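You operate a simulated robot arm through the tools that you are given. There is no shell and no other tool. Be economical: measure what you need, move in short steps, check, and stop when the job is done.

You are at the controls of a simulated two-armed robot. One attempt, no reset.

TASK
The curtain post got knocked and the stop button was hit: aim the post again and restart the cell.
Fine: its lamp turns green; pull the stop out, then press RESET and START, once each and in that order.

Only the result counts: the job must be done as asked and must still hold three seconds after the hand-in. Knocking over, shifting, dropping, spilling or breaking anything else fails it.

THE ROBOT
Two 7-joint arms with two-finger parallel grippers on one trunk, on a base that drives. Base frame: it is fixed to the floor where the robot stands at the start and does not move with it; the origin is under the middle of the robot, x ahead of it, y to its left, z up. Readings come in m, degrees, newtons and seconds.
The left shoulder is at the start at [0.07, 0.163, 1.17], the right one opposite. With the tool pointing down near the work surface each hand reaches from about 0.3 to 0.86 m from the robot's upright axis, wherever it stands, measured 20 degrees to its own side. Places, roughly: swivel curtain post [0.5, 0, 1.3]; stop button on the gate panel [0.4, 2.1, 1]; reset button on the gate panel [0.5, 2.3, 0.9]; gate panel [0.5, 2.2, 1.1]; start button [0.3, 2.2, 0.9]. Payload 3.43 kg a hand.
The tool frame of a hand sits at the grasp point between the pads (the TCP): z along the fingers, y along the line on which they close. The tips reach 0.034 m beyond it. The gripper opens to 0.128 m. The fingers are 0.024 m wide and 0.012 m thick; the gripper's body (0.048 by 0.13 m) begins 0.096 m behind the TCP.
Orientation is that of the tool frame in the base frame, as [roll, pitch, yaw] about the fixed x, y, z axes, in that order (R = Rz(yaw) Ry(pitch) Rx(roll)). With the fingers straight down and closing along the base's y, the tool's x points along the base's -x, its y along +y and its z along -z.

THE INTERFACE
- The arms move only by the tool arm_command. It takes "left_moves", "right_moves" or both (then of equal length, played together; a hand with none holds still); each is a list of rows, each an object of numbers (a shift or turn left out is 0, a gripper value left out holds the last): "tx", "ty", "tz": the shift along the tool's x, y, z in cm; "ax", "ay", "az": the turn, a rotation vector about the tool's x, y, z in rad; "grip": the gripper command, from -1 (shut) to 1 (fully open), values between in proportion. In form: [{"tx": .., "ty": .., "tz": .., "ax": .., "ay": .., "az": .., "grip": ..}, ...]. A call has 1 to 20 rows; each row shifts and turns the commanded pose from where the row before left it, along the tool's axes as they then stand. Rows are played at 5 a second. More than 0.05 m and 8.6 degrees between two rows, or a gripper value outside its range, and nothing of the call is played. A pose out of reach is approached as far as the arm can. The call stops where the force on the tool passes 40 N (or 10 N more than at its start, if that is more) or the arm is blocked; 0.2 s more then pass. Each finger travels about 0.153 m/s and halts on what it meets, pressing with about 33 N; the grip force reading is that of the motor and also rises with nothing between the fingers. The clock runs only during rows and for 0.2 s after the last one: add rows that do not move to give the fingers time. It gives the time, the measured TCP pose, the force on the tool (base axes), the opening and the grip force at its end, in the units of the frame above (readings bear some noise).
- Cameras (640 x 400 px; columns grow to the right, rows downward): "scene" is now at [0.1426, 0.004, 1.4121]; the picture's right is [0.02, -1.00, 0.00], its down [-0.40, -0.01, -0.91] and it looks along [0.91, 0.02, -0.40] (base axes); focal length 214 px, centre (320, 200). "left" rides on the left gripper at [0.076, 0.011, -0.16] in its tool frame; the picture's right is [-0.15, 0.99, 0.00], its down [-0.88, -0.13, -0.46] and it looks along [-0.45, -0.07, 0.89] (tool axes); focal length 234 px, centre (320, 200). "right" rides on the right gripper at [0.076, -0.011, -0.16] in its tool frame; the picture's right is [0.15, 0.99, 0.00], its down [-0.88, 0.13, -0.46] and it looks along [-0.45, 0.07, 0.89] (tool axes); focal length 234 px, centre (320, 200). There is no depth. A picture from a camera that has moved, and an enlarged one, comes with that camera's place and axes in the base frame and with its lens.
- capture(camera): a new picture of that camera. No time passes.
- raise_lower(by): slides the trunk up (or, below 0, down) by that many m; the arms and the scene camera ride with it, the base frame stays. It gives what a move gives, with no picture.
- roll_base(legs): drives the robot by 1 to 6 legs, each [ahead, left, turn to the left] in m, m and degrees, along the robot's own axes; the way and the turn of a leg run together, so that a leg with both is an arc; at most 1.5 m and 180 degrees a leg. The arms and the cameras ride along, it lands a little off, and it stops where it bumps. It gives what a move gives.
- head_to(pan, tilt): turns the head with the scene camera to pan (to the left, within 86 degrees either way) and tilt (down, from -29 to 69), counted from straight ahead of the robot. It gives what a move gives.
- zoom(camera, box): a new picture of the part [left, top, right, bottom] of that camera's present view, enlarged. No time passes.
- finish_job(): hands the job in; it is judged then, once.

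Work in short steps. Places have to be worked out from the pictures, the camera data and where the tool is seen: move nearer, look again, correct. Check each grasp and each placing, and mend what went wrong. You have 120 turns and 108 pictures in all, those below and enlarged ones among them. Open the grippers and draw the arms clear of the work before you hand the job in, unless the task says otherwise; then end with one line.

The tools are called after "Emit:" as a command line: name --argument value ..., lists and objects as JSON in quotes. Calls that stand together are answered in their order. arm_command: Moves the arms, as the interface text tells. Its arguments: {"type":"object","properties":{"left_moves":{"type":"array","items":{"type":"object","properties":{"tx":{"type":"number"},"ty":{"type":"number"},"tz":{"type":"number"},"ax":{"type":"number"},"ay":{"type":"number"},"az":{"type":"number"},"grip":{"type":"number"}}}},"right_moves":{"type":"array","items":{"type":"object","properties":{"tx":{"type":"number"},"ty":{"type":"number"},"tz":{"type":"number"},"ax":{"type":"number"},"ay":{"type":"number"},"az":{"type":"number"},"grip":{"type":"number"}}}}},"required":[]} The other tools are called the same way: raise_lower (by) slides the trunk up or down; roll_base (legs) drives the base; head_to (pan, tilt) turns the head that bears the scene camera; capture (camera) takes a picture; zoom (camera, box) takes an enlarged picture of a part of a camera's view; finish_job () hands the job in.

At the start:

```text
time: 0.0
left_tcp_pos: [0.3444, 0.1115, 1.3546]
left_ee_rot: [-180.0, 0.0, 180.0]
left_force: [-0.3, -0.5, -0.1]
left_width: 0.1278
left_gripper_force: 0.2
right_tcp_pos: [0.4117, -0.1573, 1.2907]
right_ee_rot: [-180.0, -0.1, 180.0]
right_force: [0.1, 0.0, -0.1]
right_width: 0.128
right_gripper_force: 0.0
trunk travel left (down, up): [-0.65, 0.29]
robot x, y, heading: [0.0024, 0.0016, 0.1]
head pan, tilt: [1.2, 23.8]
```

scene: 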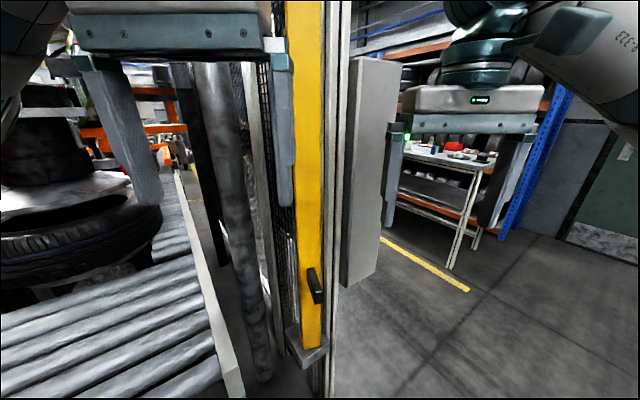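
right: 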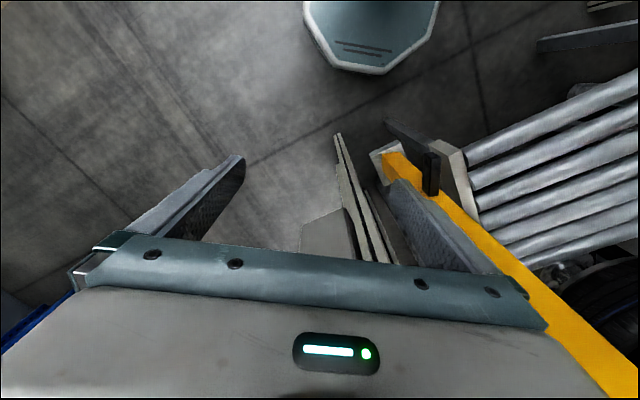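
left: 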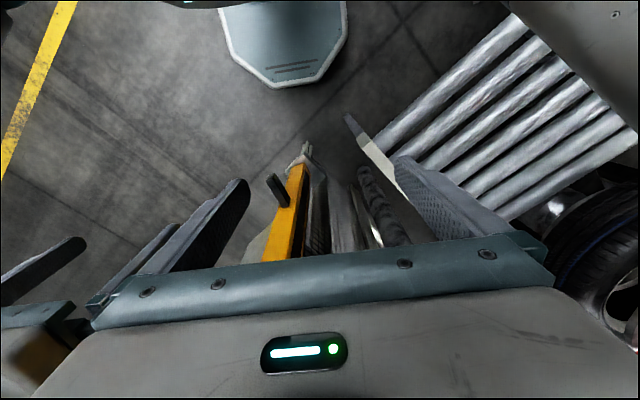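

The yellow post stands right ahead with a small black part low on it. I look up along it for the lamp.

Emit:
head_to --pan 0 --tilt -10

Emit:
capture --camera "scene"

Emit:
head_to --pan 80 --tilt 15

Emit:
capture --camera "scene"

```text
time: 1.0
left_tcp_pos: [0.3429, 0.1104, 1.3554]
left_ee_rot: [-180.0, 0.1, -179.9]
left_force: [0.4, 0.1, 0.2]
left_width: 0.1279
left_gripper_force: 0.0
right_tcp_pos: [0.4127, -0.1562, 1.2912]
right_ee_rot: [180.0, -0.1, -179.9]
right_force: [-0.3, -0.1, 0.2]
right_width: 0.1278
right_gripper_force: 0.1
trunk travel left (down, up): [-0.65, 0.29]
robot x, y, heading: [-0.0016, 0.0017, -0.1]
head pan, tilt: [0.0, -10.0]
```

```text
104 pictures are left
camera scene: at [0.1346, 0.002, 1.4657], right [0.0, -1.0, 0.0], down [0.17, 0.0, -0.98], along [0.98, 0.0, 0.17], focal length 214 px, centre (320, 200)
```

scene: 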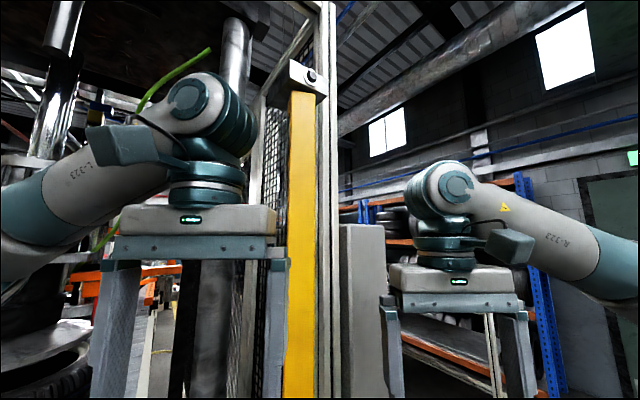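

```text
time: 2.5
left_tcp_pos: [0.3431, 0.1107, 1.355]
left_ee_rot: [180.0, 0.1, 180.0]
left_force: [0.2, -0.4, -0.8]
left_width: 0.128
left_gripper_force: 0.0
right_tcp_pos: [0.4134, -0.1558, 1.2917]
right_ee_rot: [-180.0, 0.0, -180.0]
right_force: [-0.2, 0.1, -0.2]
right_width: 0.1281
right_gripper_force: 0.1
trunk travel left (down, up): [-0.65, 0.29]
robot x, y, heading: [-0.0022, 0.004, -0.0]
head pan, tilt: [80.0, 15.0]
```

```text
103 pictures are left
camera scene: at [0.0665, 0.094, 1.4264], right [0.98, -0.17, 0.0], down [-0.05, -0.25, -0.97], along [0.17, 0.95, -0.26], focal length 214 px, centre (320, 200)
```

scene: 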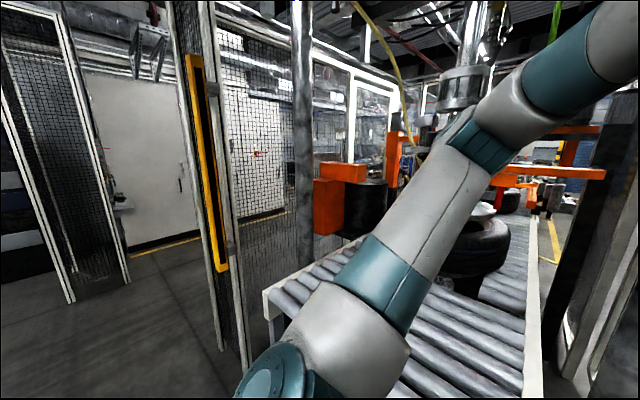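

A second yellow post with a dark window stands to the left: probably the receiver. I zoom in on it and on the top of our post.

Emit:
zoom --camera "scene" --box '[150, 40, 310, 280]'

Emit:
zoom --camera "scene" --box '[280, 120, 440, 260]'

Emit:
head_to --pan 0 --tilt -10

Emit:
zoom --camera "scene" --box '[260, 40, 360, 140]'

Emit:
head_to --pan 0 --tilt 40

Emit:
capture --camera "scene"

```text
1.67 times, centred on (230, 160) of scene
camera zoom: at [0.0665, 0.094, 1.4264], right [0.98, -0.17, 0.0], down [-0.05, -0.25, -0.97], along [0.17, 0.95, -0.26], focal length 358 px, centre (470, 267)
```

zoom: 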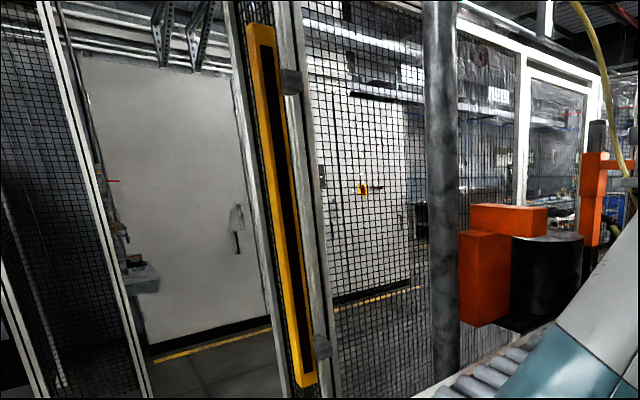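

```text
2.86 times, centred on (360, 190) of scene
camera zoom: at [0.0665, 0.094, 1.4264], right [0.98, -0.17, 0.0], down [-0.05, -0.25, -0.97], along [0.17, 0.95, -0.26], focal length 613 px, centre (206, 229)
```

zoom: 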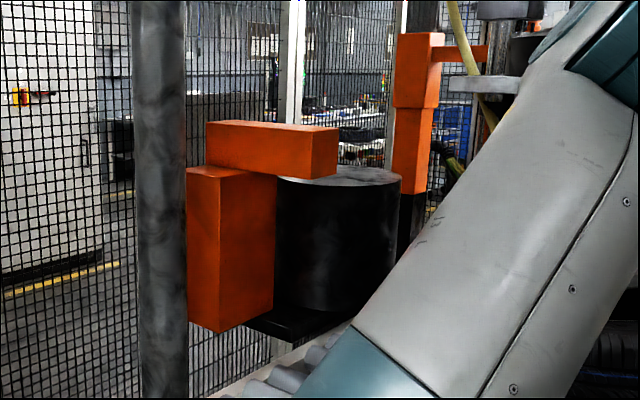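

```text
time: 4.0
left_tcp_pos: [0.3437, 0.11, 1.3541]
left_ee_rot: [-180.0, 0.0, 180.0]
left_force: [-0.2, 0.3, -0.6]
left_width: 0.1279
left_gripper_force: 0.0
right_tcp_pos: [0.4135, -0.157, 1.2915]
right_ee_rot: [179.9, 0.0, 179.9]
right_force: [-0.3, -0.2, 0.4]
right_width: 0.1283
right_gripper_force: 0.1
trunk travel left (down, up): [-0.65, 0.29]
robot x, y, heading: [0.001, -0.0005, 0.1]
head pan, tilt: [0.0, -10.0]
```

```text
4.00 times, centred on (310, 90) of scene
camera zoom: at [0.1345, 0.002, 1.4658], right [0.0, -1.0, 0.0], down [0.17, 0.0, -0.98], along [0.98, 0.0, 0.17], focal length 858 px, centre (360, 640)
```

zoom: 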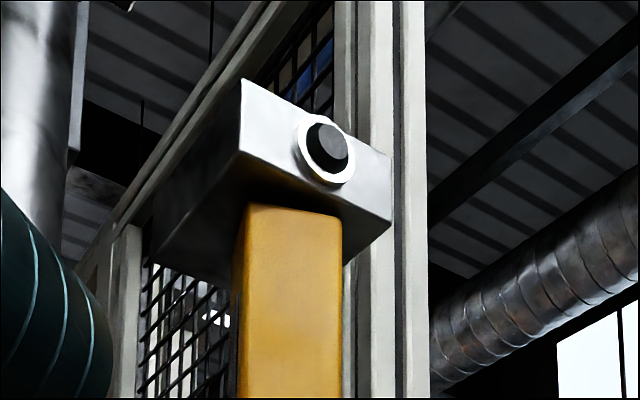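

```text
time: 5.2
left_tcp_pos: [0.3445, 0.11, 1.3545]
left_ee_rot: [179.9, 0.0, -180.0]
left_force: [0.2, 0.1, 0.3]
left_width: 0.1281
left_gripper_force: 0.0
right_tcp_pos: [0.4123, -0.1559, 1.2896]
right_ee_rot: [-179.9, 0.0, -180.0]
right_force: [1.1, 1.4, 0.4]
right_width: 0.128
right_gripper_force: 0.1
trunk travel left (down, up): [-0.65, 0.29]
robot x, y, heading: [0.0013, 0.0013, -0.1]
head pan, tilt: [0.0, 40.0]
```

```text
99 pictures are left
camera scene: at [0.1353, 0.002, 1.3869], right [0.0, -1.0, 0.0], down [-0.64, 0.0, -0.77], along [0.77, 0.0, -0.64], focal length 214 px, centre (320, 200)
```

scene: 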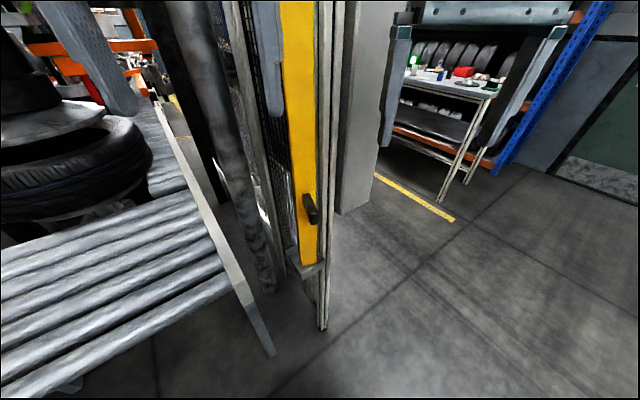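

The lamp on the top bracket is dark. I zoom in on the black part low on the post.

Emit:
zoom --camera "scene" --box '[260, 160, 360, 290]'

Emit:
zoom --camera "left" --box '[220, 130, 380, 270]'

Emit:
zoom --camera "right" --box '[300, 100, 520, 260]'

```text
3.08 times, centred on (310, 225) of scene
camera zoom: at [0.1353, 0.002, 1.3869], right [0.0, -1.0, 0.0], down [-0.64, 0.0, -0.77], along [0.77, 0.0, -0.64], focal length 660 px, centre (351, 123)
```

zoom: 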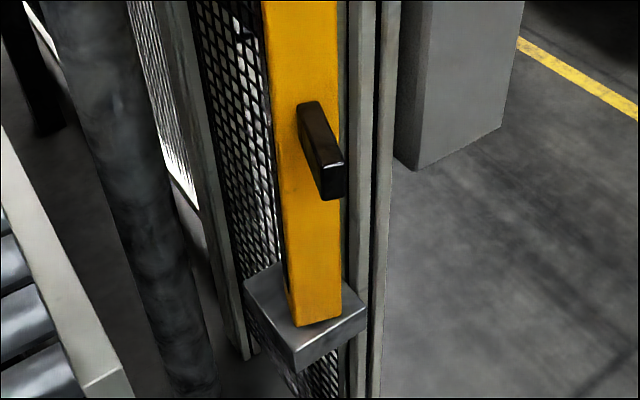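

```text
2.86 times, centred on (300, 200) of left
camera zoom: at [0.2664, 0.1226, 1.514], right [0.15, 0.99, 0.0], down [0.88, -0.13, 0.46], along [0.45, -0.07, -0.89], focal length 669 px, centre (377, 200)
```

zoom: 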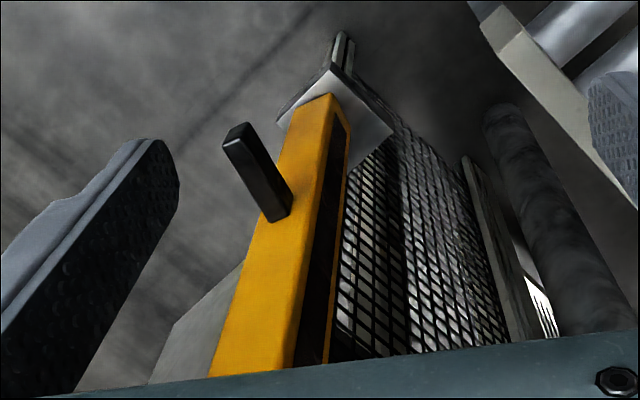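

```text
2.50 times, centred on (410, 180) of right
camera zoom: at [0.3365, -0.1676, 1.4502], right [-0.15, 0.99, 0.0], down [0.88, 0.13, 0.46], along [0.45, 0.07, -0.89], focal length 585 px, centre (95, 250)
```

zoom: 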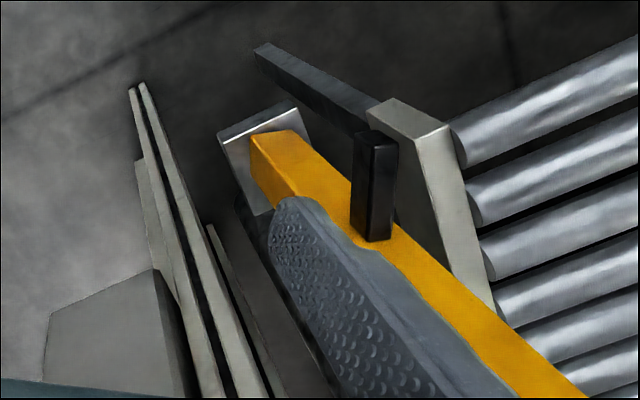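

I work out: the handle tip at about (0.408, 0.012, 1.115), sticking out toward the robot from the post (about 0.49, 0.03), with the window on its left face. The receiver is at about (-0.22, 1.02), so the post must turn roughly 25° counter-clockwise, the handle going to -y. I move the left hand aside and bring the right hand above the handle.

Emit:
arm_command --left_moves '[{"ty": 4}, {"ty": 4}, {"ty": 4}, {"tx": 2}, {}, {}, {}]' --right_moves '[{}, {"ty": 3}, {"ty": 4}, {"ty": 4}, {"ty": 3.2}, {"ty": 3}, {"tz": 4}]'

Emit:
capture --camera "right"

Emit:
capture --camera "scene"

```text
time: 6.8
left_tcp_pos: [0.3261, 0.2286, 1.353]
left_ee_rot: [179.9, -0.2, -179.9]
left_force: [-0.2, -0.1, 0.4]
left_width: 0.1281
left_gripper_force: 0.1
right_tcp_pos: [0.4139, 0.0135, 1.2502]
right_ee_rot: [179.9, -0.1, 180.0]
right_force: [-0.1, 0.7, 0.1]
right_width: 0.1279
right_gripper_force: 0.1
trunk travel left (down, up): [-0.65, 0.29]
robot x, y, heading: [0.0023, 0.0013, 0.1]
head pan, tilt: [0.0, 40.0]
```

```text
95 pictures are left
camera right: at [0.3386, 0.0028, 1.4102], right [-0.15, 0.99, 0.0], down [0.88, 0.13, 0.45], along [0.45, 0.07, -0.89], focal length 234 px, centre (320, 200)
```

right: 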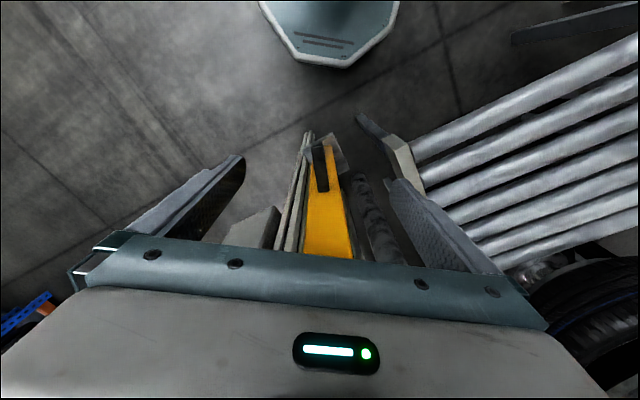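

```text
94 pictures are left
camera scene: at [0.1374, 0.0006, 1.3867], right [0.0, -1.0, 0.0], down [-0.64, 0.0, -0.76], along [0.76, 0.0, -0.64], focal length 214 px, centre (320, 200)
```

scene: 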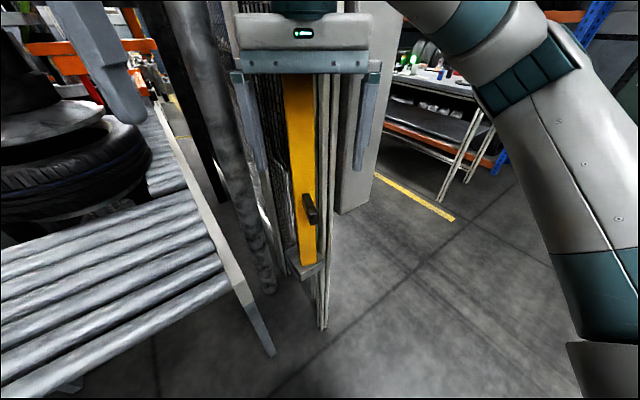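

Handle is between the fingers in y. I descend around it, with the fingers closing to a loose cage.

Emit:
arm_command --right_moves '[{"tz": 4}, {"tz": 4}, {"tz": 3, "grip": 0.2}, {"tz": 1.5, "grip": -0.2}, {"grip": -0.3}, {}]'

Emit:
zoom --camera "right" --box '[200, 90, 440, 250]'

Emit:
zoom --camera "scene" --box '[240, 130, 400, 290]'

```text
time: 8.2
left_tcp_pos: [0.3229, 0.2314, 1.3557]
left_ee_rot: [180.0, 0.1, -180.0]
left_force: [0.4, 0.1, 0.1]
left_width: 0.128
left_gripper_force: 0.1
right_tcp_pos: [0.4123, 0.0156, 1.1255]
right_ee_rot: [-180.0, 0.0, 180.0]
right_force: [0.4, -0.1, 0.4]
right_width: 0.0448
right_gripper_force: 0.0
trunk travel left (down, up): [-0.65, 0.29]
robot x, y, heading: [-0.0019, 0.0035, 0.0]
head pan, tilt: [0.0, 40.0]
```

```text
2.50 times, centred on (320, 170) of right
camera zoom: at [0.3368, 0.0046, 1.2857], right [-0.15, 0.99, 0.0], down [0.88, 0.13, 0.46], along [0.45, 0.07, -0.89], focal length 585 px, centre (320, 275)
```

zoom: 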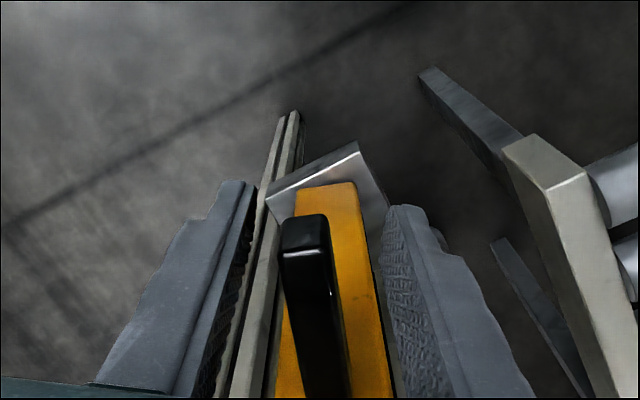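

```text
2.50 times, centred on (320, 210) of scene
camera zoom: at [0.1352, 0.0022, 1.3868], right [0.0, -1.0, 0.0], down [-0.64, 0.0, -0.77], along [0.77, 0.0, -0.64], focal length 536 px, centre (320, 175)
```

zoom: 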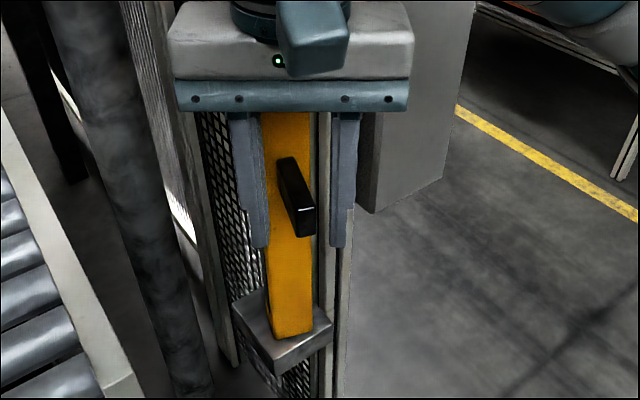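

The handle is caged between the fingers. The fixed bracket's edges suggest the aim direction is about 126°, so I push the handle gently toward -y and look up at the lamp.

Emit:
arm_command --right_moves '[{"ty": -0.8}, {"ty": -0.8}, {"ty": -0.6}, {"ty": -0.5}, {"ty": -0.3, "tx": -0.3}, {}]'

Emit:
zoom --camera "scene" --box '[240, 130, 400, 290]'

Emit:
head_to --pan 0 --tilt -10

Emit:
zoom --camera "scene" --box '[260, 40, 360, 140]'

```text
time: 9.6
left_tcp_pos: [0.3244, 0.2311, 1.3543]
left_ee_rot: [-180.0, 0.1, -180.0]
left_force: [-0.5, 0.3, 0.1]
left_width: 0.1279
left_gripper_force: 0.0
right_tcp_pos: [0.4141, -0.0141, 1.1251]
right_ee_rot: [-180.0, -0.1, -179.9]
right_force: [-0.2, 0.4, 0.1]
right_width: 0.0452
right_gripper_force: 0.7
trunk travel left (down, up): [-0.65, 0.29]
robot x, y, heading: [-0.003, -0.0009, -0.2]
head pan, tilt: [0.0, 40.0]
```

```text
2.50 times, centred on (320, 210) of scene
camera zoom: at [0.135, 0.0023, 1.3869], right [0.0, -1.0, 0.0], down [-0.64, 0.0, -0.77], along [0.77, 0.0, -0.64], focal length 536 px, centre (320, 175)
```

zoom: 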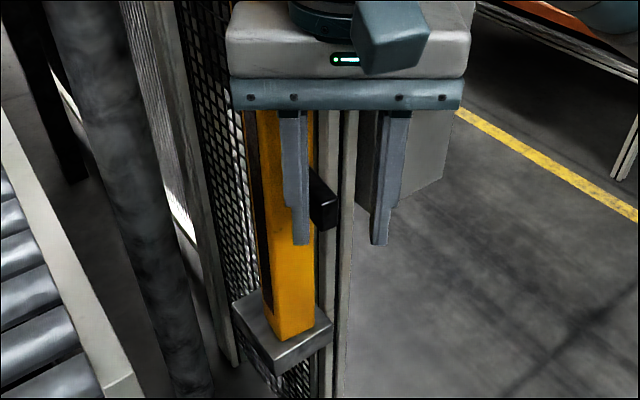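

```text
time: 10.8
left_tcp_pos: [0.3233, 0.2305, 1.3548]
left_ee_rot: [-180.0, 0.1, -180.0]
left_force: [-0.4, 0.7, -0.3]
left_width: 0.128
left_gripper_force: 0.0
right_tcp_pos: [0.4159, -0.0136, 1.1259]
right_ee_rot: [-180.0, 0.0, 179.9]
right_force: [-0.5, 0.8, -0.2]
right_width: 0.0448
right_gripper_force: 0.1
trunk travel left (down, up): [-0.65, 0.29]
robot x, y, heading: [0.0033, -0.002, -0.2]
head pan, tilt: [0.0, -10.0]
```

```text
4.00 times, centred on (310, 90) of scene
camera zoom: at [0.1346, 0.0021, 1.4657], right [0.0, -1.0, 0.0], down [0.17, 0.0, -0.98], along [0.98, 0.0, 0.17], focal length 858 px, centre (360, 640)
```

zoom: 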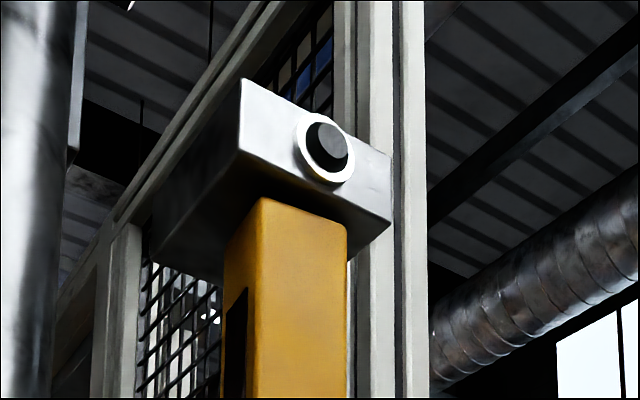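

The post has turned about 10°, lamp still dark. I push on about 1.2 cm more and check again.

Emit:
arm_command --right_moves '[{"ty": -0.4, "tx": -0.2}, {"ty": -0.4, "tx": -0.2}, {"ty": -0.4, "tx": -0.2}, {}]'

Emit:
zoom --camera "scene" --box '[260, 40, 360, 140]'

```text
time: 11.8
left_tcp_pos: [0.3233, 0.2321, 1.354]
left_ee_rot: [-179.9, 0.0, -180.0]
left_force: [0.1, 0.0, -0.3]
left_width: 0.1281
left_gripper_force: 0.1
right_tcp_pos: [0.4208, -0.0266, 1.125]
right_ee_rot: [180.0, 0.1, -180.0]
right_force: [-1.1, 2.5, -0.4]
right_width: 0.0456
right_gripper_force: 1.0
trunk travel left (down, up): [-0.65, 0.29]
robot x, y, heading: [-0.0006, 0.0001, -0.0]
head pan, tilt: [0.0, -10.0]
```

```text
4.00 times, centred on (310, 90) of scene
camera zoom: at [0.1345, 0.0024, 1.4658], right [0.0, -1.0, 0.0], down [0.17, 0.0, -0.98], along [0.98, 0.0, 0.17], focal length 858 px, centre (360, 640)
```

zoom: 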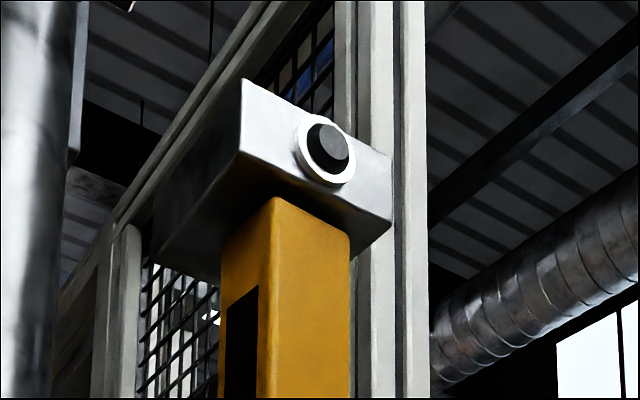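

Turning smoothly; the post edge nears the bracket's. I go on in smaller steps.

Emit:
arm_command --right_moves '[{"ty": -0.3, "tx": -0.2}, {"ty": -0.2, "tx": -0.1}, {}]'

Emit:
zoom --camera "scene" --box '[260, 40, 360, 140]'

Emit:
arm_command --right_moves '[{"ty": -0.2, "tx": -0.2}, {"ty": -0.2, "tx": -0.1}, {}]'

Emit:
zoom --camera "scene" --box '[260, 40, 360, 140]'

```text
time: 12.6
left_tcp_pos: [0.3237, 0.2314, 1.3549]
left_ee_rot: [179.9, 0.0, -180.0]
left_force: [-0.5, -0.6, 0.3]
left_width: 0.128
left_gripper_force: 0.1
right_tcp_pos: [0.4229, -0.0315, 1.1271]
right_ee_rot: [179.9, 0.0, 180.0]
right_force: [-0.2, 1.3, -0.6]
right_width: 0.0456
right_gripper_force: 0.4
trunk travel left (down, up): [-0.65, 0.29]
robot x, y, heading: [0.0001, -0.0006, 0.1]
head pan, tilt: [0.0, -10.0]
```

```text
4.00 times, centred on (310, 90) of scene
camera zoom: at [0.1344, 0.0023, 1.4658], right [0.0, -1.0, 0.0], down [0.17, 0.0, -0.98], along [0.98, 0.0, 0.17], focal length 858 px, centre (360, 640)
```

zoom: 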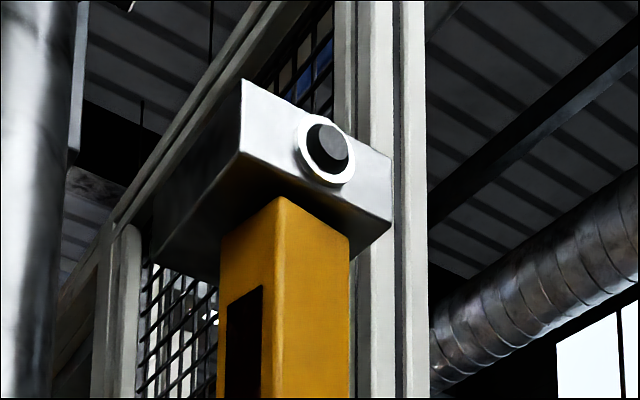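

```text
time: 13.4
left_tcp_pos: [0.3233, 0.2311, 1.3553]
left_ee_rot: [-180.0, 0.1, -180.0]
left_force: [0.8, 0.4, -0.3]
left_width: 0.1278
left_gripper_force: 0.0
right_tcp_pos: [0.4276, -0.0355, 1.1264]
right_ee_rot: [-179.9, 0.0, -180.0]
right_force: [-0.9, 0.3, -0.1]
right_width: 0.0452
right_gripper_force: 0.3
trunk travel left (down, up): [-0.65, 0.29]
robot x, y, heading: [-0.0017, 0.0005, -0.1]
head pan, tilt: [0.0, -10.0]
```

```text
4.00 times, centred on (310, 90) of scene
camera zoom: at [0.1344, 0.0023, 1.4658], right [0.0, -1.0, 0.0], down [0.17, 0.0, -0.98], along [0.98, 0.0, 0.17], focal length 858 px, centre (360, 640)
```

zoom: 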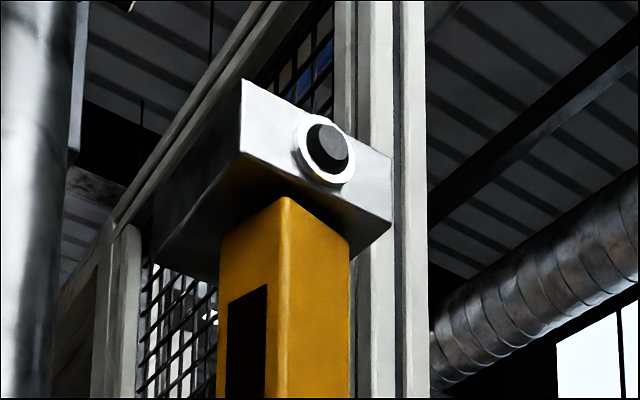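

By the post's top edges I may already be a little past the bracket angle, and the left arm stands right in the beam line to the receiver. I check the lower end and the right hand's view.

Emit:
head_to --pan 0 --tilt 40

Emit:
zoom --camera "scene" --box '[240, 130, 400, 290]'

Emit:
zoom --camera "right" --box '[220, 90, 460, 240]'

```text
time: 14.6
left_tcp_pos: [0.3237, 0.2311, 1.3543]
left_ee_rot: [-180.0, -0.1, -179.9]
left_force: [0.7, 0.1, 0.9]
left_width: 0.128
left_gripper_force: 0.1
right_tcp_pos: [0.4273, -0.0363, 1.1258]
right_ee_rot: [-180.0, 0.1, 180.0]
right_force: [-0.4, -0.3, -0.2]
right_width: 0.045
right_gripper_force: 0.0
trunk travel left (down, up): [-0.65, 0.29]
robot x, y, heading: [-0.0021, 0.0032, -0.1]
head pan, tilt: [0.0, 40.0]
```

```text
2.50 times, centred on (320, 210) of scene
camera zoom: at [0.1353, 0.0021, 1.3869], right [0.0, -1.0, 0.0], down [-0.64, 0.0, -0.77], along [0.77, 0.0, -0.64], focal length 536 px, centre (320, 175)
```

zoom: 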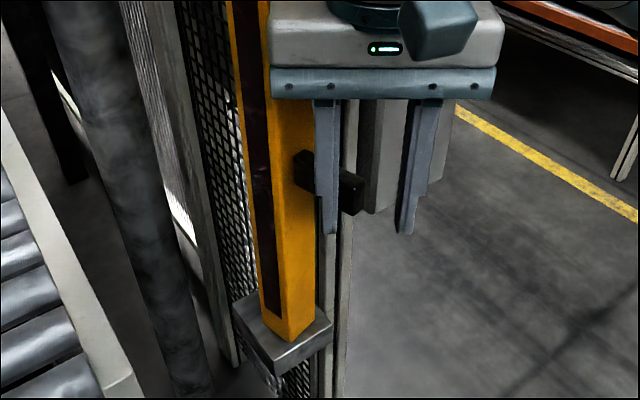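

```text
2.67 times, centred on (340, 165) of right
camera zoom: at [0.3514, -0.0465, 1.2854], right [-0.15, 0.99, 0.0], down [0.88, 0.13, 0.46], along [0.45, 0.07, -0.89], focal length 624 px, centre (267, 293)
```

zoom: 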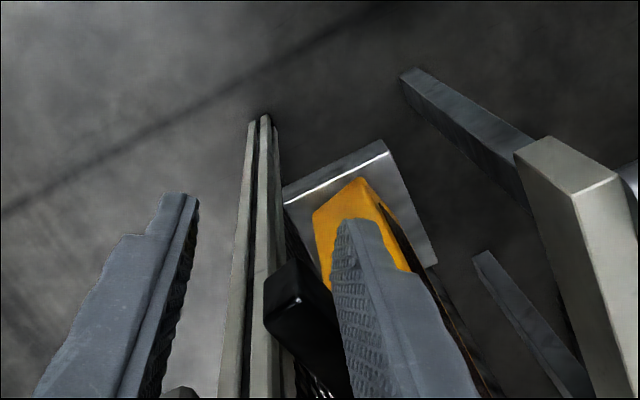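

The post now looks ~8° beyond the bracket line. I check what the left arm hides of the beam line before correcting.

Emit:
head_to --pan 55 --tilt 25

Emit:
capture --camera "scene"

```text
time: 15.8
left_tcp_pos: [0.3237, 0.2317, 1.3544]
left_ee_rot: [-179.9, -0.1, 179.9]
left_force: [-0.3, 0.6, -0.7]
left_width: 0.1278
left_gripper_force: 0.1
right_tcp_pos: [0.4279, -0.0351, 1.1256]
right_ee_rot: [-180.0, 0.0, -180.0]
right_force: [0.4, 0.1, -0.5]
right_width: 0.0446
right_gripper_force: 0.0
trunk travel left (down, up): [-0.65, 0.29]
robot x, y, heading: [0.0, 0.0018, 0.0]
head pan, tilt: [55.0, 25.0]
```

```text
84 pictures are left
camera scene: at [0.1031, 0.0775, 1.4101], right [0.82, -0.57, 0.0], down [-0.24, -0.35, -0.91], along [0.52, 0.74, -0.42], focal length 214 px, centre (320, 200)
```

scene: 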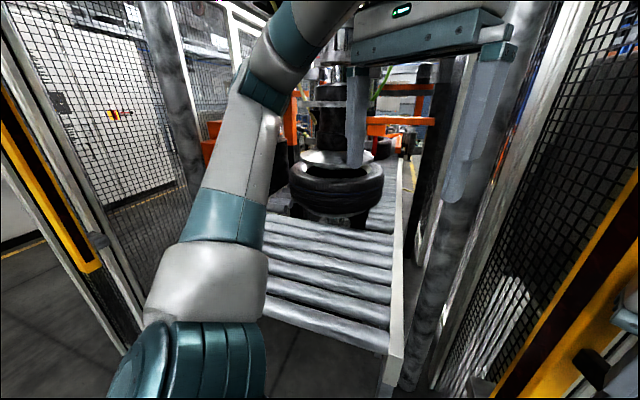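

The left arm lies across the beam line, so the lamp could be blocked. I'll first turn the post back a bit so it lines up with its bracket, then get clear and read the lamp.

Emit:
head_to --pan 0 --tilt 40

Emit:
arm_command --right_moves '[{"ty": 0.6}, {"ty": 0.6}, {"ty": 0.6}, {}]'

Emit:
zoom --camera "scene" --box '[270, 150, 370, 290]'

```text
time: 17.1
left_tcp_pos: [0.3235, 0.2312, 1.3552]
left_ee_rot: [-180.0, 0.0, 180.0]
left_force: [-0.4, -0.6, 0.4]
left_width: 0.1279
left_gripper_force: 0.0
right_tcp_pos: [0.4284, -0.0348, 1.1255]
right_ee_rot: [180.0, 0.1, -180.0]
right_force: [-0.3, -0.2, -0.1]
right_width: 0.0447
right_gripper_force: 0.1
trunk travel left (down, up): [-0.65, 0.29]
robot x, y, heading: [-0.0005, 0.001, -0.2]
head pan, tilt: [0.0, 40.0]
```

```text
time: 18.1
left_tcp_pos: [0.3236, 0.2316, 1.355]
left_ee_rot: [-180.0, -0.1, 179.9]
left_force: [0.0, -0.1, -0.3]
left_width: 0.128
left_gripper_force: 0.2
right_tcp_pos: [0.4274, -0.0174, 1.1255]
right_ee_rot: [-179.9, 0.0, -180.0]
right_force: [-0.2, -0.6, -0.4]
right_width: 0.0445
right_gripper_force: 0.0
trunk travel left (down, up): [-0.65, 0.29]
robot x, y, heading: [-0.0001, -0.0002, -0.0]
head pan, tilt: [0.0, 40.0]
```

```text
2.86 times, centred on (320, 220) of scene
camera zoom: at [0.1352, 0.002, 1.3868], right [0.0, -1.0, 0.0], down [-0.64, 0.0, -0.77], along [0.77, 0.0, -0.64], focal length 613 px, centre (320, 143)
```

zoom: 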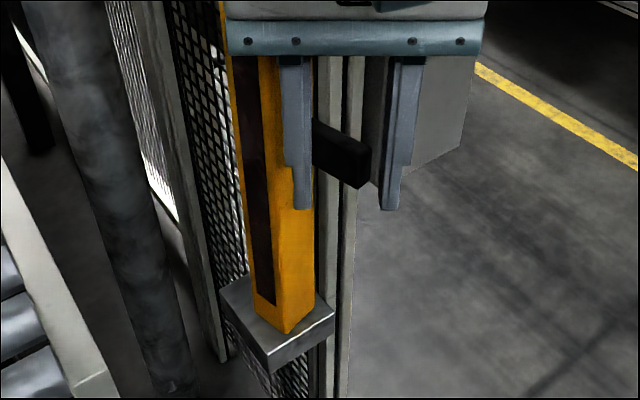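

The far finger hasn't reached the handle yet; I go on in +y.

Emit:
arm_command --right_moves '[{"ty": 0.6}, {"ty": 0.5}, {"ty": 0.4}, {}]'

Emit:
zoom --camera "scene" --box '[270, 150, 370, 290]'

```text
time: 19.1
left_tcp_pos: [0.3217, 0.2283, 1.3551]
left_ee_rot: [179.9, 0.1, 179.9]
left_force: [-0.5, 0.4, 0.5]
left_width: 0.1279
left_gripper_force: 0.0
right_tcp_pos: [0.4245, -0.0039, 1.126]
right_ee_rot: [180.0, 0.1, -180.0]
right_force: [-12.8, -15.6, -9.1]
right_width: 0.0545
right_gripper_force: 7.8
trunk travel left (down, up): [-0.65, 0.29]
robot x, y, heading: [-0.0002, -0.0015, -0.0]
head pan, tilt: [0.0, 40.0]
```

```text
2.86 times, centred on (320, 220) of scene
camera zoom: at [0.1332, -0.0014, 1.3869], right [0.0, -1.0, 0.0], down [-0.64, 0.0, -0.77], along [0.77, 0.0, -0.64], focal length 613 px, centre (320, 143)
```

zoom: 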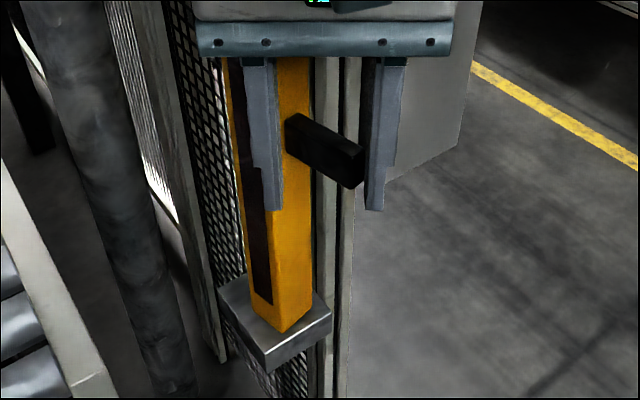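

20 N and the fingers forced apart: something jams (likely the left finger on the post). I back off and draw back a little toward the robot.

Emit:
arm_command --right_moves '[{"ty": -0.5}, {"ty": -0.5}, {"tx": 0.5}, {"grip": -0.1}]'

Emit:
zoom --camera "scene" --box '[270, 150, 370, 290]'

Emit:
capture --camera "right"

```text
time: 20.1
left_tcp_pos: [0.3241, 0.23, 1.3548]
left_ee_rot: [180.0, 0.1, -180.0]
left_force: [-0.4, -0.2, 0.0]
left_width: 0.128
left_gripper_force: 0.0
right_tcp_pos: [0.4231, -0.0129, 1.1258]
right_ee_rot: [179.8, 0.1, -180.0]
right_force: [-0.7, -0.2, -0.6]
right_width: 0.0576
right_gripper_force: 0.0
trunk travel left (down, up): [-0.65, 0.29]
robot x, y, heading: [-0.0018, -0.0035, 0.0]
head pan, tilt: [0.0, 40.0]
```

```text
2.86 times, centred on (320, 220) of scene
camera zoom: at [0.1352, 0.002, 1.3869], right [0.0, -1.0, 0.0], down [-0.64, 0.0, -0.77], along [0.77, 0.0, -0.64], focal length 613 px, centre (320, 143)
```

zoom: 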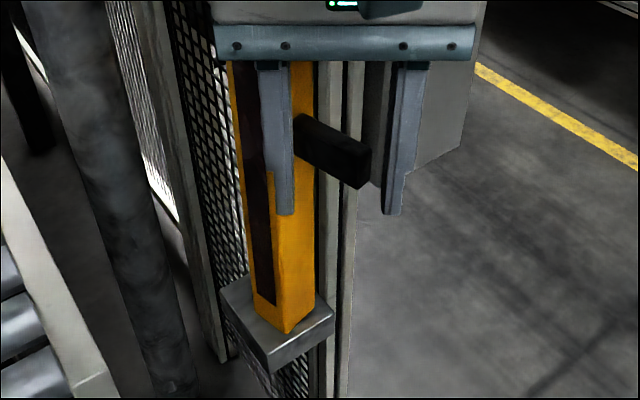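

```text
80 pictures are left
camera right: at [0.3464, -0.0231, 1.2854], right [-0.15, 0.99, 0.0], down [0.88, 0.13, 0.46], along [0.45, 0.07, -0.89], focal length 234 px, centre (320, 200)
```

right: 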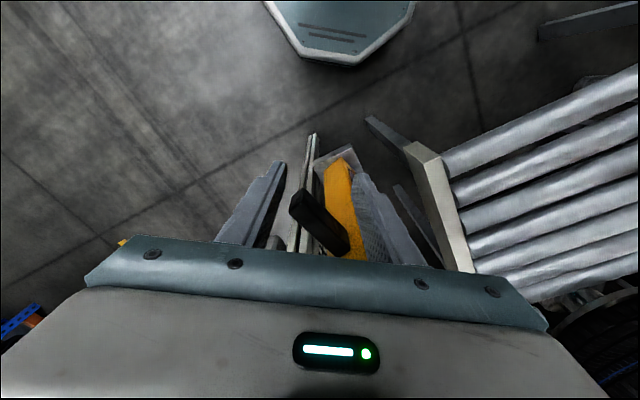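

The post did not follow. I lift clear, yaw the hand 40° so the fingers straddle the handle squarely, and look again.

Emit:
arm_command --right_moves '[{"tx": 0.5, "grip": 0.2}, {"tz": -3.5}, {"tz": -3.5}, {"az": -0.14}, {"az": -0.14}, {"az": -0.14}, {"az": -0.14}, {"az": -0.14}, {}]'

Emit:
capture --camera "right"

Emit:
zoom --camera "scene" --box '[270, 150, 370, 290]'

```text
time: 22.1
left_tcp_pos: [0.3251, 0.2306, 1.3553]
left_ee_rot: [-180.0, 0.0, -180.0]
left_force: [-0.1, 0.8, -0.3]
left_width: 0.128
left_gripper_force: 0.0
right_tcp_pos: [0.4165, -0.0123, 1.1965]
right_ee_rot: [-180.0, 0.0, -139.8]
right_force: [0.4, 0.2, 0.9]
right_width: 0.0767
right_gripper_force: 0.0
trunk travel left (down, up): [-0.65, 0.29]
robot x, y, heading: [0.0022, 0.0014, -0.3]
head pan, tilt: [0.0, 40.0]
```

```text
79 pictures are left
camera right: at [0.3667, -0.0699, 1.3553], right [-0.75, 0.66, 0.0], down [0.59, 0.67, 0.46], along [0.3, 0.34, -0.89], focal length 234 px, centre (320, 200)
```

right: 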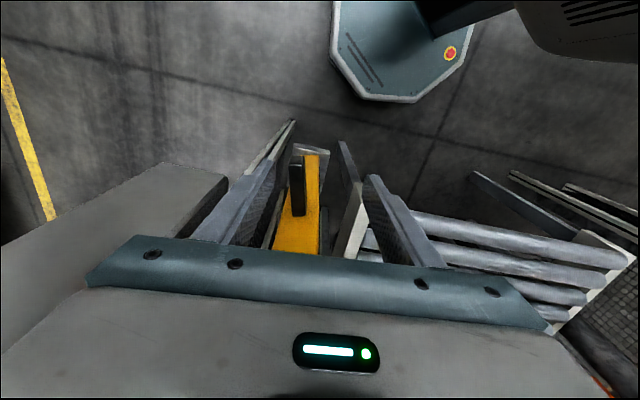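

```text
2.86 times, centred on (320, 220) of scene
camera zoom: at [0.1353, 0.0021, 1.3868], right [0.0, -1.0, 0.0], down [-0.64, 0.0, -0.77], along [0.77, 0.0, -0.64], focal length 613 px, centre (320, 143)
```

zoom: 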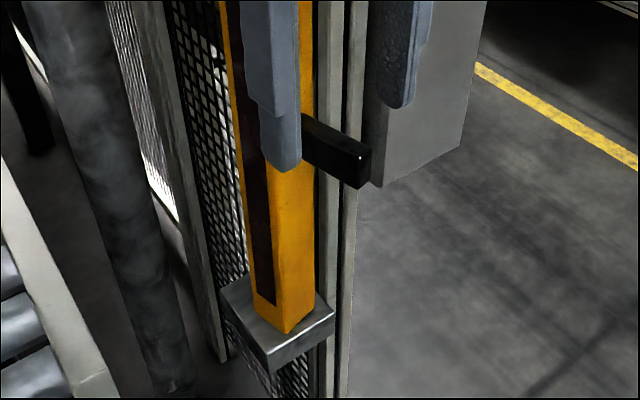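

The tip is at about (0.44, -0.028), handle heading ~229°; my previous push had met its end face. I move over the handle, finish the yaw and go down around it.

Emit:
arm_command --right_moves '[{"ty": -2.5, "tx": -1}, {"tx": -0.6, "az": -0.1}, {"tz": 3.5}, {"tz": 3.5}, {"grip": -0.3}, {}]'

Emit:
capture --camera "right"

Emit:
zoom --camera "scene" --box '[270, 150, 370, 290]'

```text
time: 23.5
left_tcp_pos: [0.3234, 0.2308, 1.3543]
left_ee_rot: [-180.0, 0.0, 180.0]
left_force: [0.6, 1.1, -0.4]
left_width: 0.1278
left_gripper_force: 0.1
right_tcp_pos: [0.4464, -0.0207, 1.1256]
right_ee_rot: [179.9, 0.0, -134.2]
right_force: [-0.7, 0.0, 1.0]
right_width: 0.0448
right_gripper_force: 0.0
trunk travel left (down, up): [-0.65, 0.29]
robot x, y, heading: [0.0025, -0.0012, 0.0]
head pan, tilt: [0.0, 40.0]
```

```text
77 pictures are left
camera right: at [0.4013, -0.0829, 1.2846], right [-0.81, 0.58, 0.0], down [0.52, 0.72, 0.46], along [0.27, 0.37, -0.89], focal length 234 px, centre (320, 200)
```

right: 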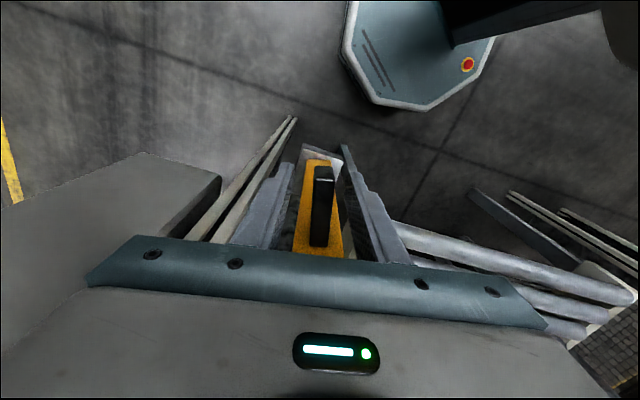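

```text
2.86 times, centred on (320, 220) of scene
camera zoom: at [0.1356, 0.0019, 1.3868], right [0.0, -1.0, 0.0], down [-0.64, 0.0, -0.77], along [0.77, 0.0, -0.64], focal length 613 px, centre (320, 143)
```

zoom: 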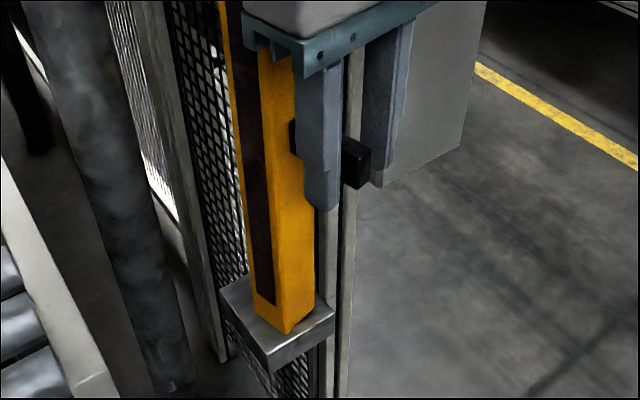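

The fingers now straddle the handle squarely. I grip it and swing it back about 10° around the post's axis.

Emit:
arm_command --right_moves '[{"grip": -1}, {}, {}, {"ty": 0.4, "az": 0.043}, {"ty": 0.4, "az": 0.043}, {"ty": 0.4, "az": 0.043}, {"ty": 0.4, "az": 0.043}, {}]'

Emit:
zoom --camera "scene" --box '[270, 150, 370, 290]'

Emit:
head_to --pan 0 --tilt -10

Emit:
zoom --camera "scene" --box '[260, 40, 360, 140]'

```text
time: 25.3
left_tcp_pos: [0.3234, 0.2316, 1.3557]
left_ee_rot: [-180.0, 0.0, -179.9]
left_force: [-0.7, 0.1, -0.2]
left_width: 0.1282
left_gripper_force: 0.0
right_tcp_pos: [0.4355, -0.0084, 1.126]
right_ee_rot: [-180.0, -0.1, -144.1]
right_force: [-13.3, 5.3, -22.0]
right_width: 0.0165
right_gripper_force: 44.6
trunk travel left (down, up): [-0.65, 0.29]
robot x, y, heading: [0.0009, 0.0011, 0.1]
head pan, tilt: [0.0, 40.0]
```

```text
2.86 times, centred on (320, 220) of scene
camera zoom: at [0.1347, 0.0029, 1.3868], right [0.0, -1.0, 0.0], down [-0.64, 0.0, -0.77], along [0.77, 0.0, -0.64], focal length 613 px, centre (320, 143)
```

zoom: 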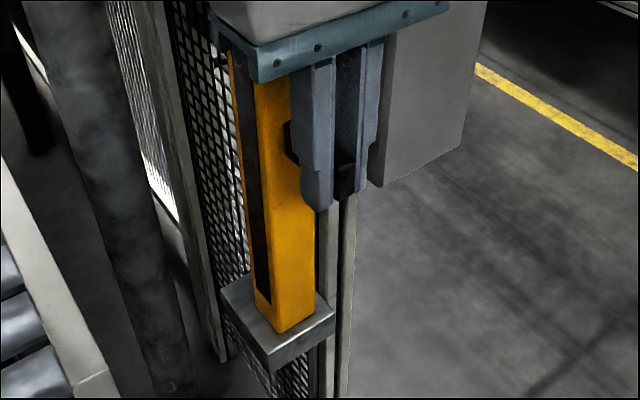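

```text
time: 26.4
left_tcp_pos: [0.3232, 0.233, 1.3547]
left_ee_rot: [-179.8, 0.0, -180.0]
left_force: [-0.1, 0.0, -0.3]
left_width: 0.1281
left_gripper_force: 0.0
right_tcp_pos: [0.4337, -0.0082, 1.1253]
right_ee_rot: [-180.0, -0.1, -143.9]
right_force: [-17.8, 5.8, -30.0]
right_width: 0.0162
right_gripper_force: 45.0
trunk travel left (down, up): [-0.65, 0.29]
robot x, y, heading: [-0.0016, 0.0021, 0.1]
head pan, tilt: [0.0, -10.0]
```

```text
4.00 times, centred on (310, 90) of scene
camera zoom: at [0.1337, 0.0032, 1.4656], right [0.0, -1.0, 0.0], down [0.17, 0.0, -0.98], along [0.98, 0.0, 0.17], focal length 858 px, centre (360, 640)
```

zoom: 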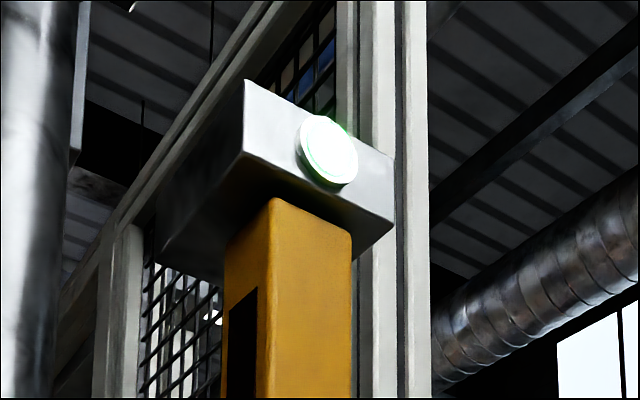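

The lamp is green with the handle at 216°. I release the handle, then check the lamp still stays green.

Emit:
arm_command --right_moves '[{"grip": -0.5}, {"grip": -0.1}, {"tz": -3, "grip": 0.1}, {"tz": -4}, {"tz": -2}]'

Emit:
zoom --camera "scene" --box '[260, 40, 360, 140]'

Emit:
capture --camera "right"

```text
time: 27.6
left_tcp_pos: [0.3236, 0.2302, 1.355]
left_ee_rot: [-179.9, 0.0, -179.9]
left_force: [-0.1, 0.1, -0.6]
left_width: 0.1276
left_gripper_force: 0.1
right_tcp_pos: [0.4349, -0.0079, 1.2156]
right_ee_rot: [-179.9, -0.1, -143.9]
right_force: [0.4, 0.3, 1.0]
right_width: 0.0705
right_gripper_force: 0.0
trunk travel left (down, up): [-0.65, 0.29]
robot x, y, heading: [-0.0036, 0.0031, 0.1]
head pan, tilt: [0.0, -10.0]
```

```text
4.00 times, centred on (310, 90) of scene
camera zoom: at [0.1342, 0.0022, 1.4658], right [0.0, -1.0, 0.0], down [0.17, 0.0, -0.98], along [0.98, 0.0, 0.17], focal length 858 px, centre (360, 640)
```

zoom: 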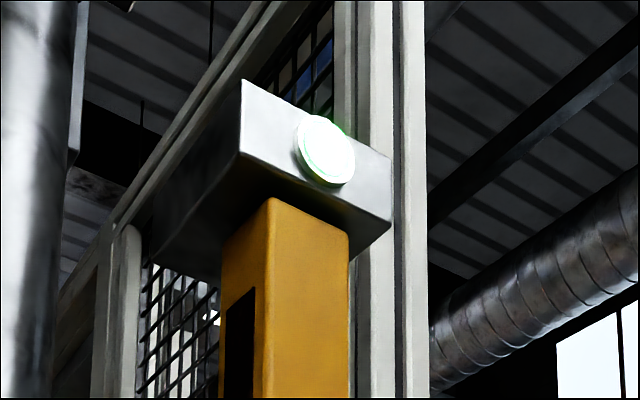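

```text
72 pictures are left
camera right: at [0.3798, -0.062, 1.375], right [-0.7, 0.71, 0.0], down [0.64, 0.62, 0.46], along [0.32, 0.32, -0.89], focal length 234 px, centre (320, 200)
```

right: 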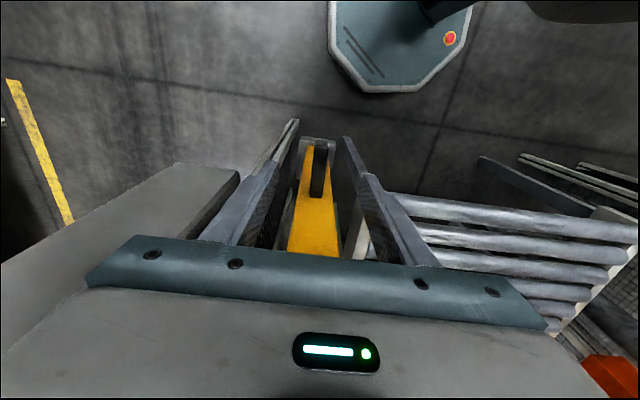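

Still green and the handle is free. Now I look around to find the way and the gate panel.

Emit:
head_to --pan 86 --tilt 20

Emit:
capture --camera "scene"

Emit:
head_to --pan -86 --tilt 25

Emit:
capture --camera "scene"

```text
time: 29.2
left_tcp_pos: [0.3236, 0.2307, 1.3547]
left_ee_rot: [-180.0, 0.0, 179.9]
left_force: [0.3, -0.4, -0.1]
left_width: 0.128
left_gripper_force: 0.1
right_tcp_pos: [0.435, -0.0099, 1.2154]
right_ee_rot: [180.0, -0.1, -144.1]
right_force: [0.8, -0.4, -0.3]
right_width: 0.0702
right_gripper_force: 0.1
trunk travel left (down, up): [-0.65, 0.29]
robot x, y, heading: [-0.0011, -0.0021, -0.3]
head pan, tilt: [85.9, 20.0]
```

```text
71 pictures are left
camera scene: at [0.0569, 0.095, 1.4183], right [1.0, -0.07, 0.0], down [-0.02, -0.34, -0.94], along [0.07, 0.94, -0.34], focal length 214 px, centre (320, 200)
```

scene: 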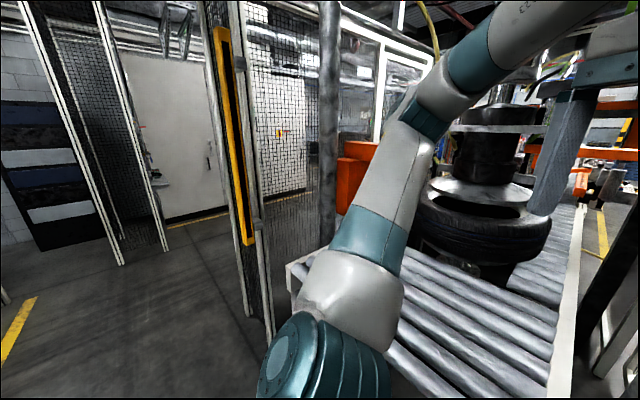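

```text
time: 31.9
left_tcp_pos: [0.3231, 0.2305, 1.3553]
left_ee_rot: [179.9, 0.1, 180.0]
left_force: [-0.2, 0.3, 0.3]
left_width: 0.1282
left_gripper_force: 0.0
right_tcp_pos: [0.4351, -0.0074, 1.2158]
right_ee_rot: [-179.9, 0.1, -144.0]
right_force: [-0.8, 0.1, -0.6]
right_width: 0.0705
right_gripper_force: 0.2
trunk travel left (down, up): [-0.65, 0.29]
robot x, y, heading: [-0.0, -0.0003, 0.3]
head pan, tilt: [-85.9, 25.0]
```

```text
70 pictures are left
camera scene: at [0.0568, -0.0898, 1.4102], right [-1.0, -0.07, 0.0], down [-0.03, 0.42, -0.91], along [0.06, -0.9, -0.42], focal length 214 px, centre (320, 200)
```

scene: 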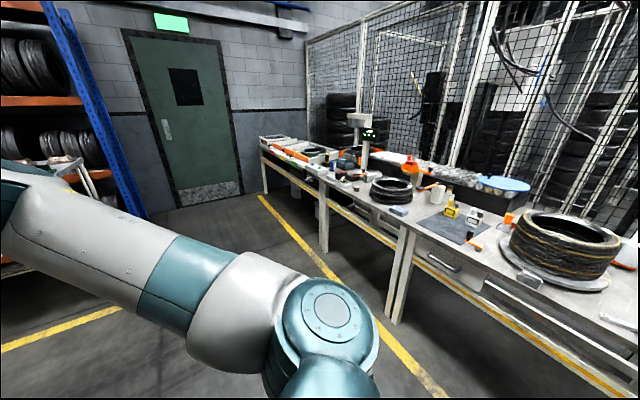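

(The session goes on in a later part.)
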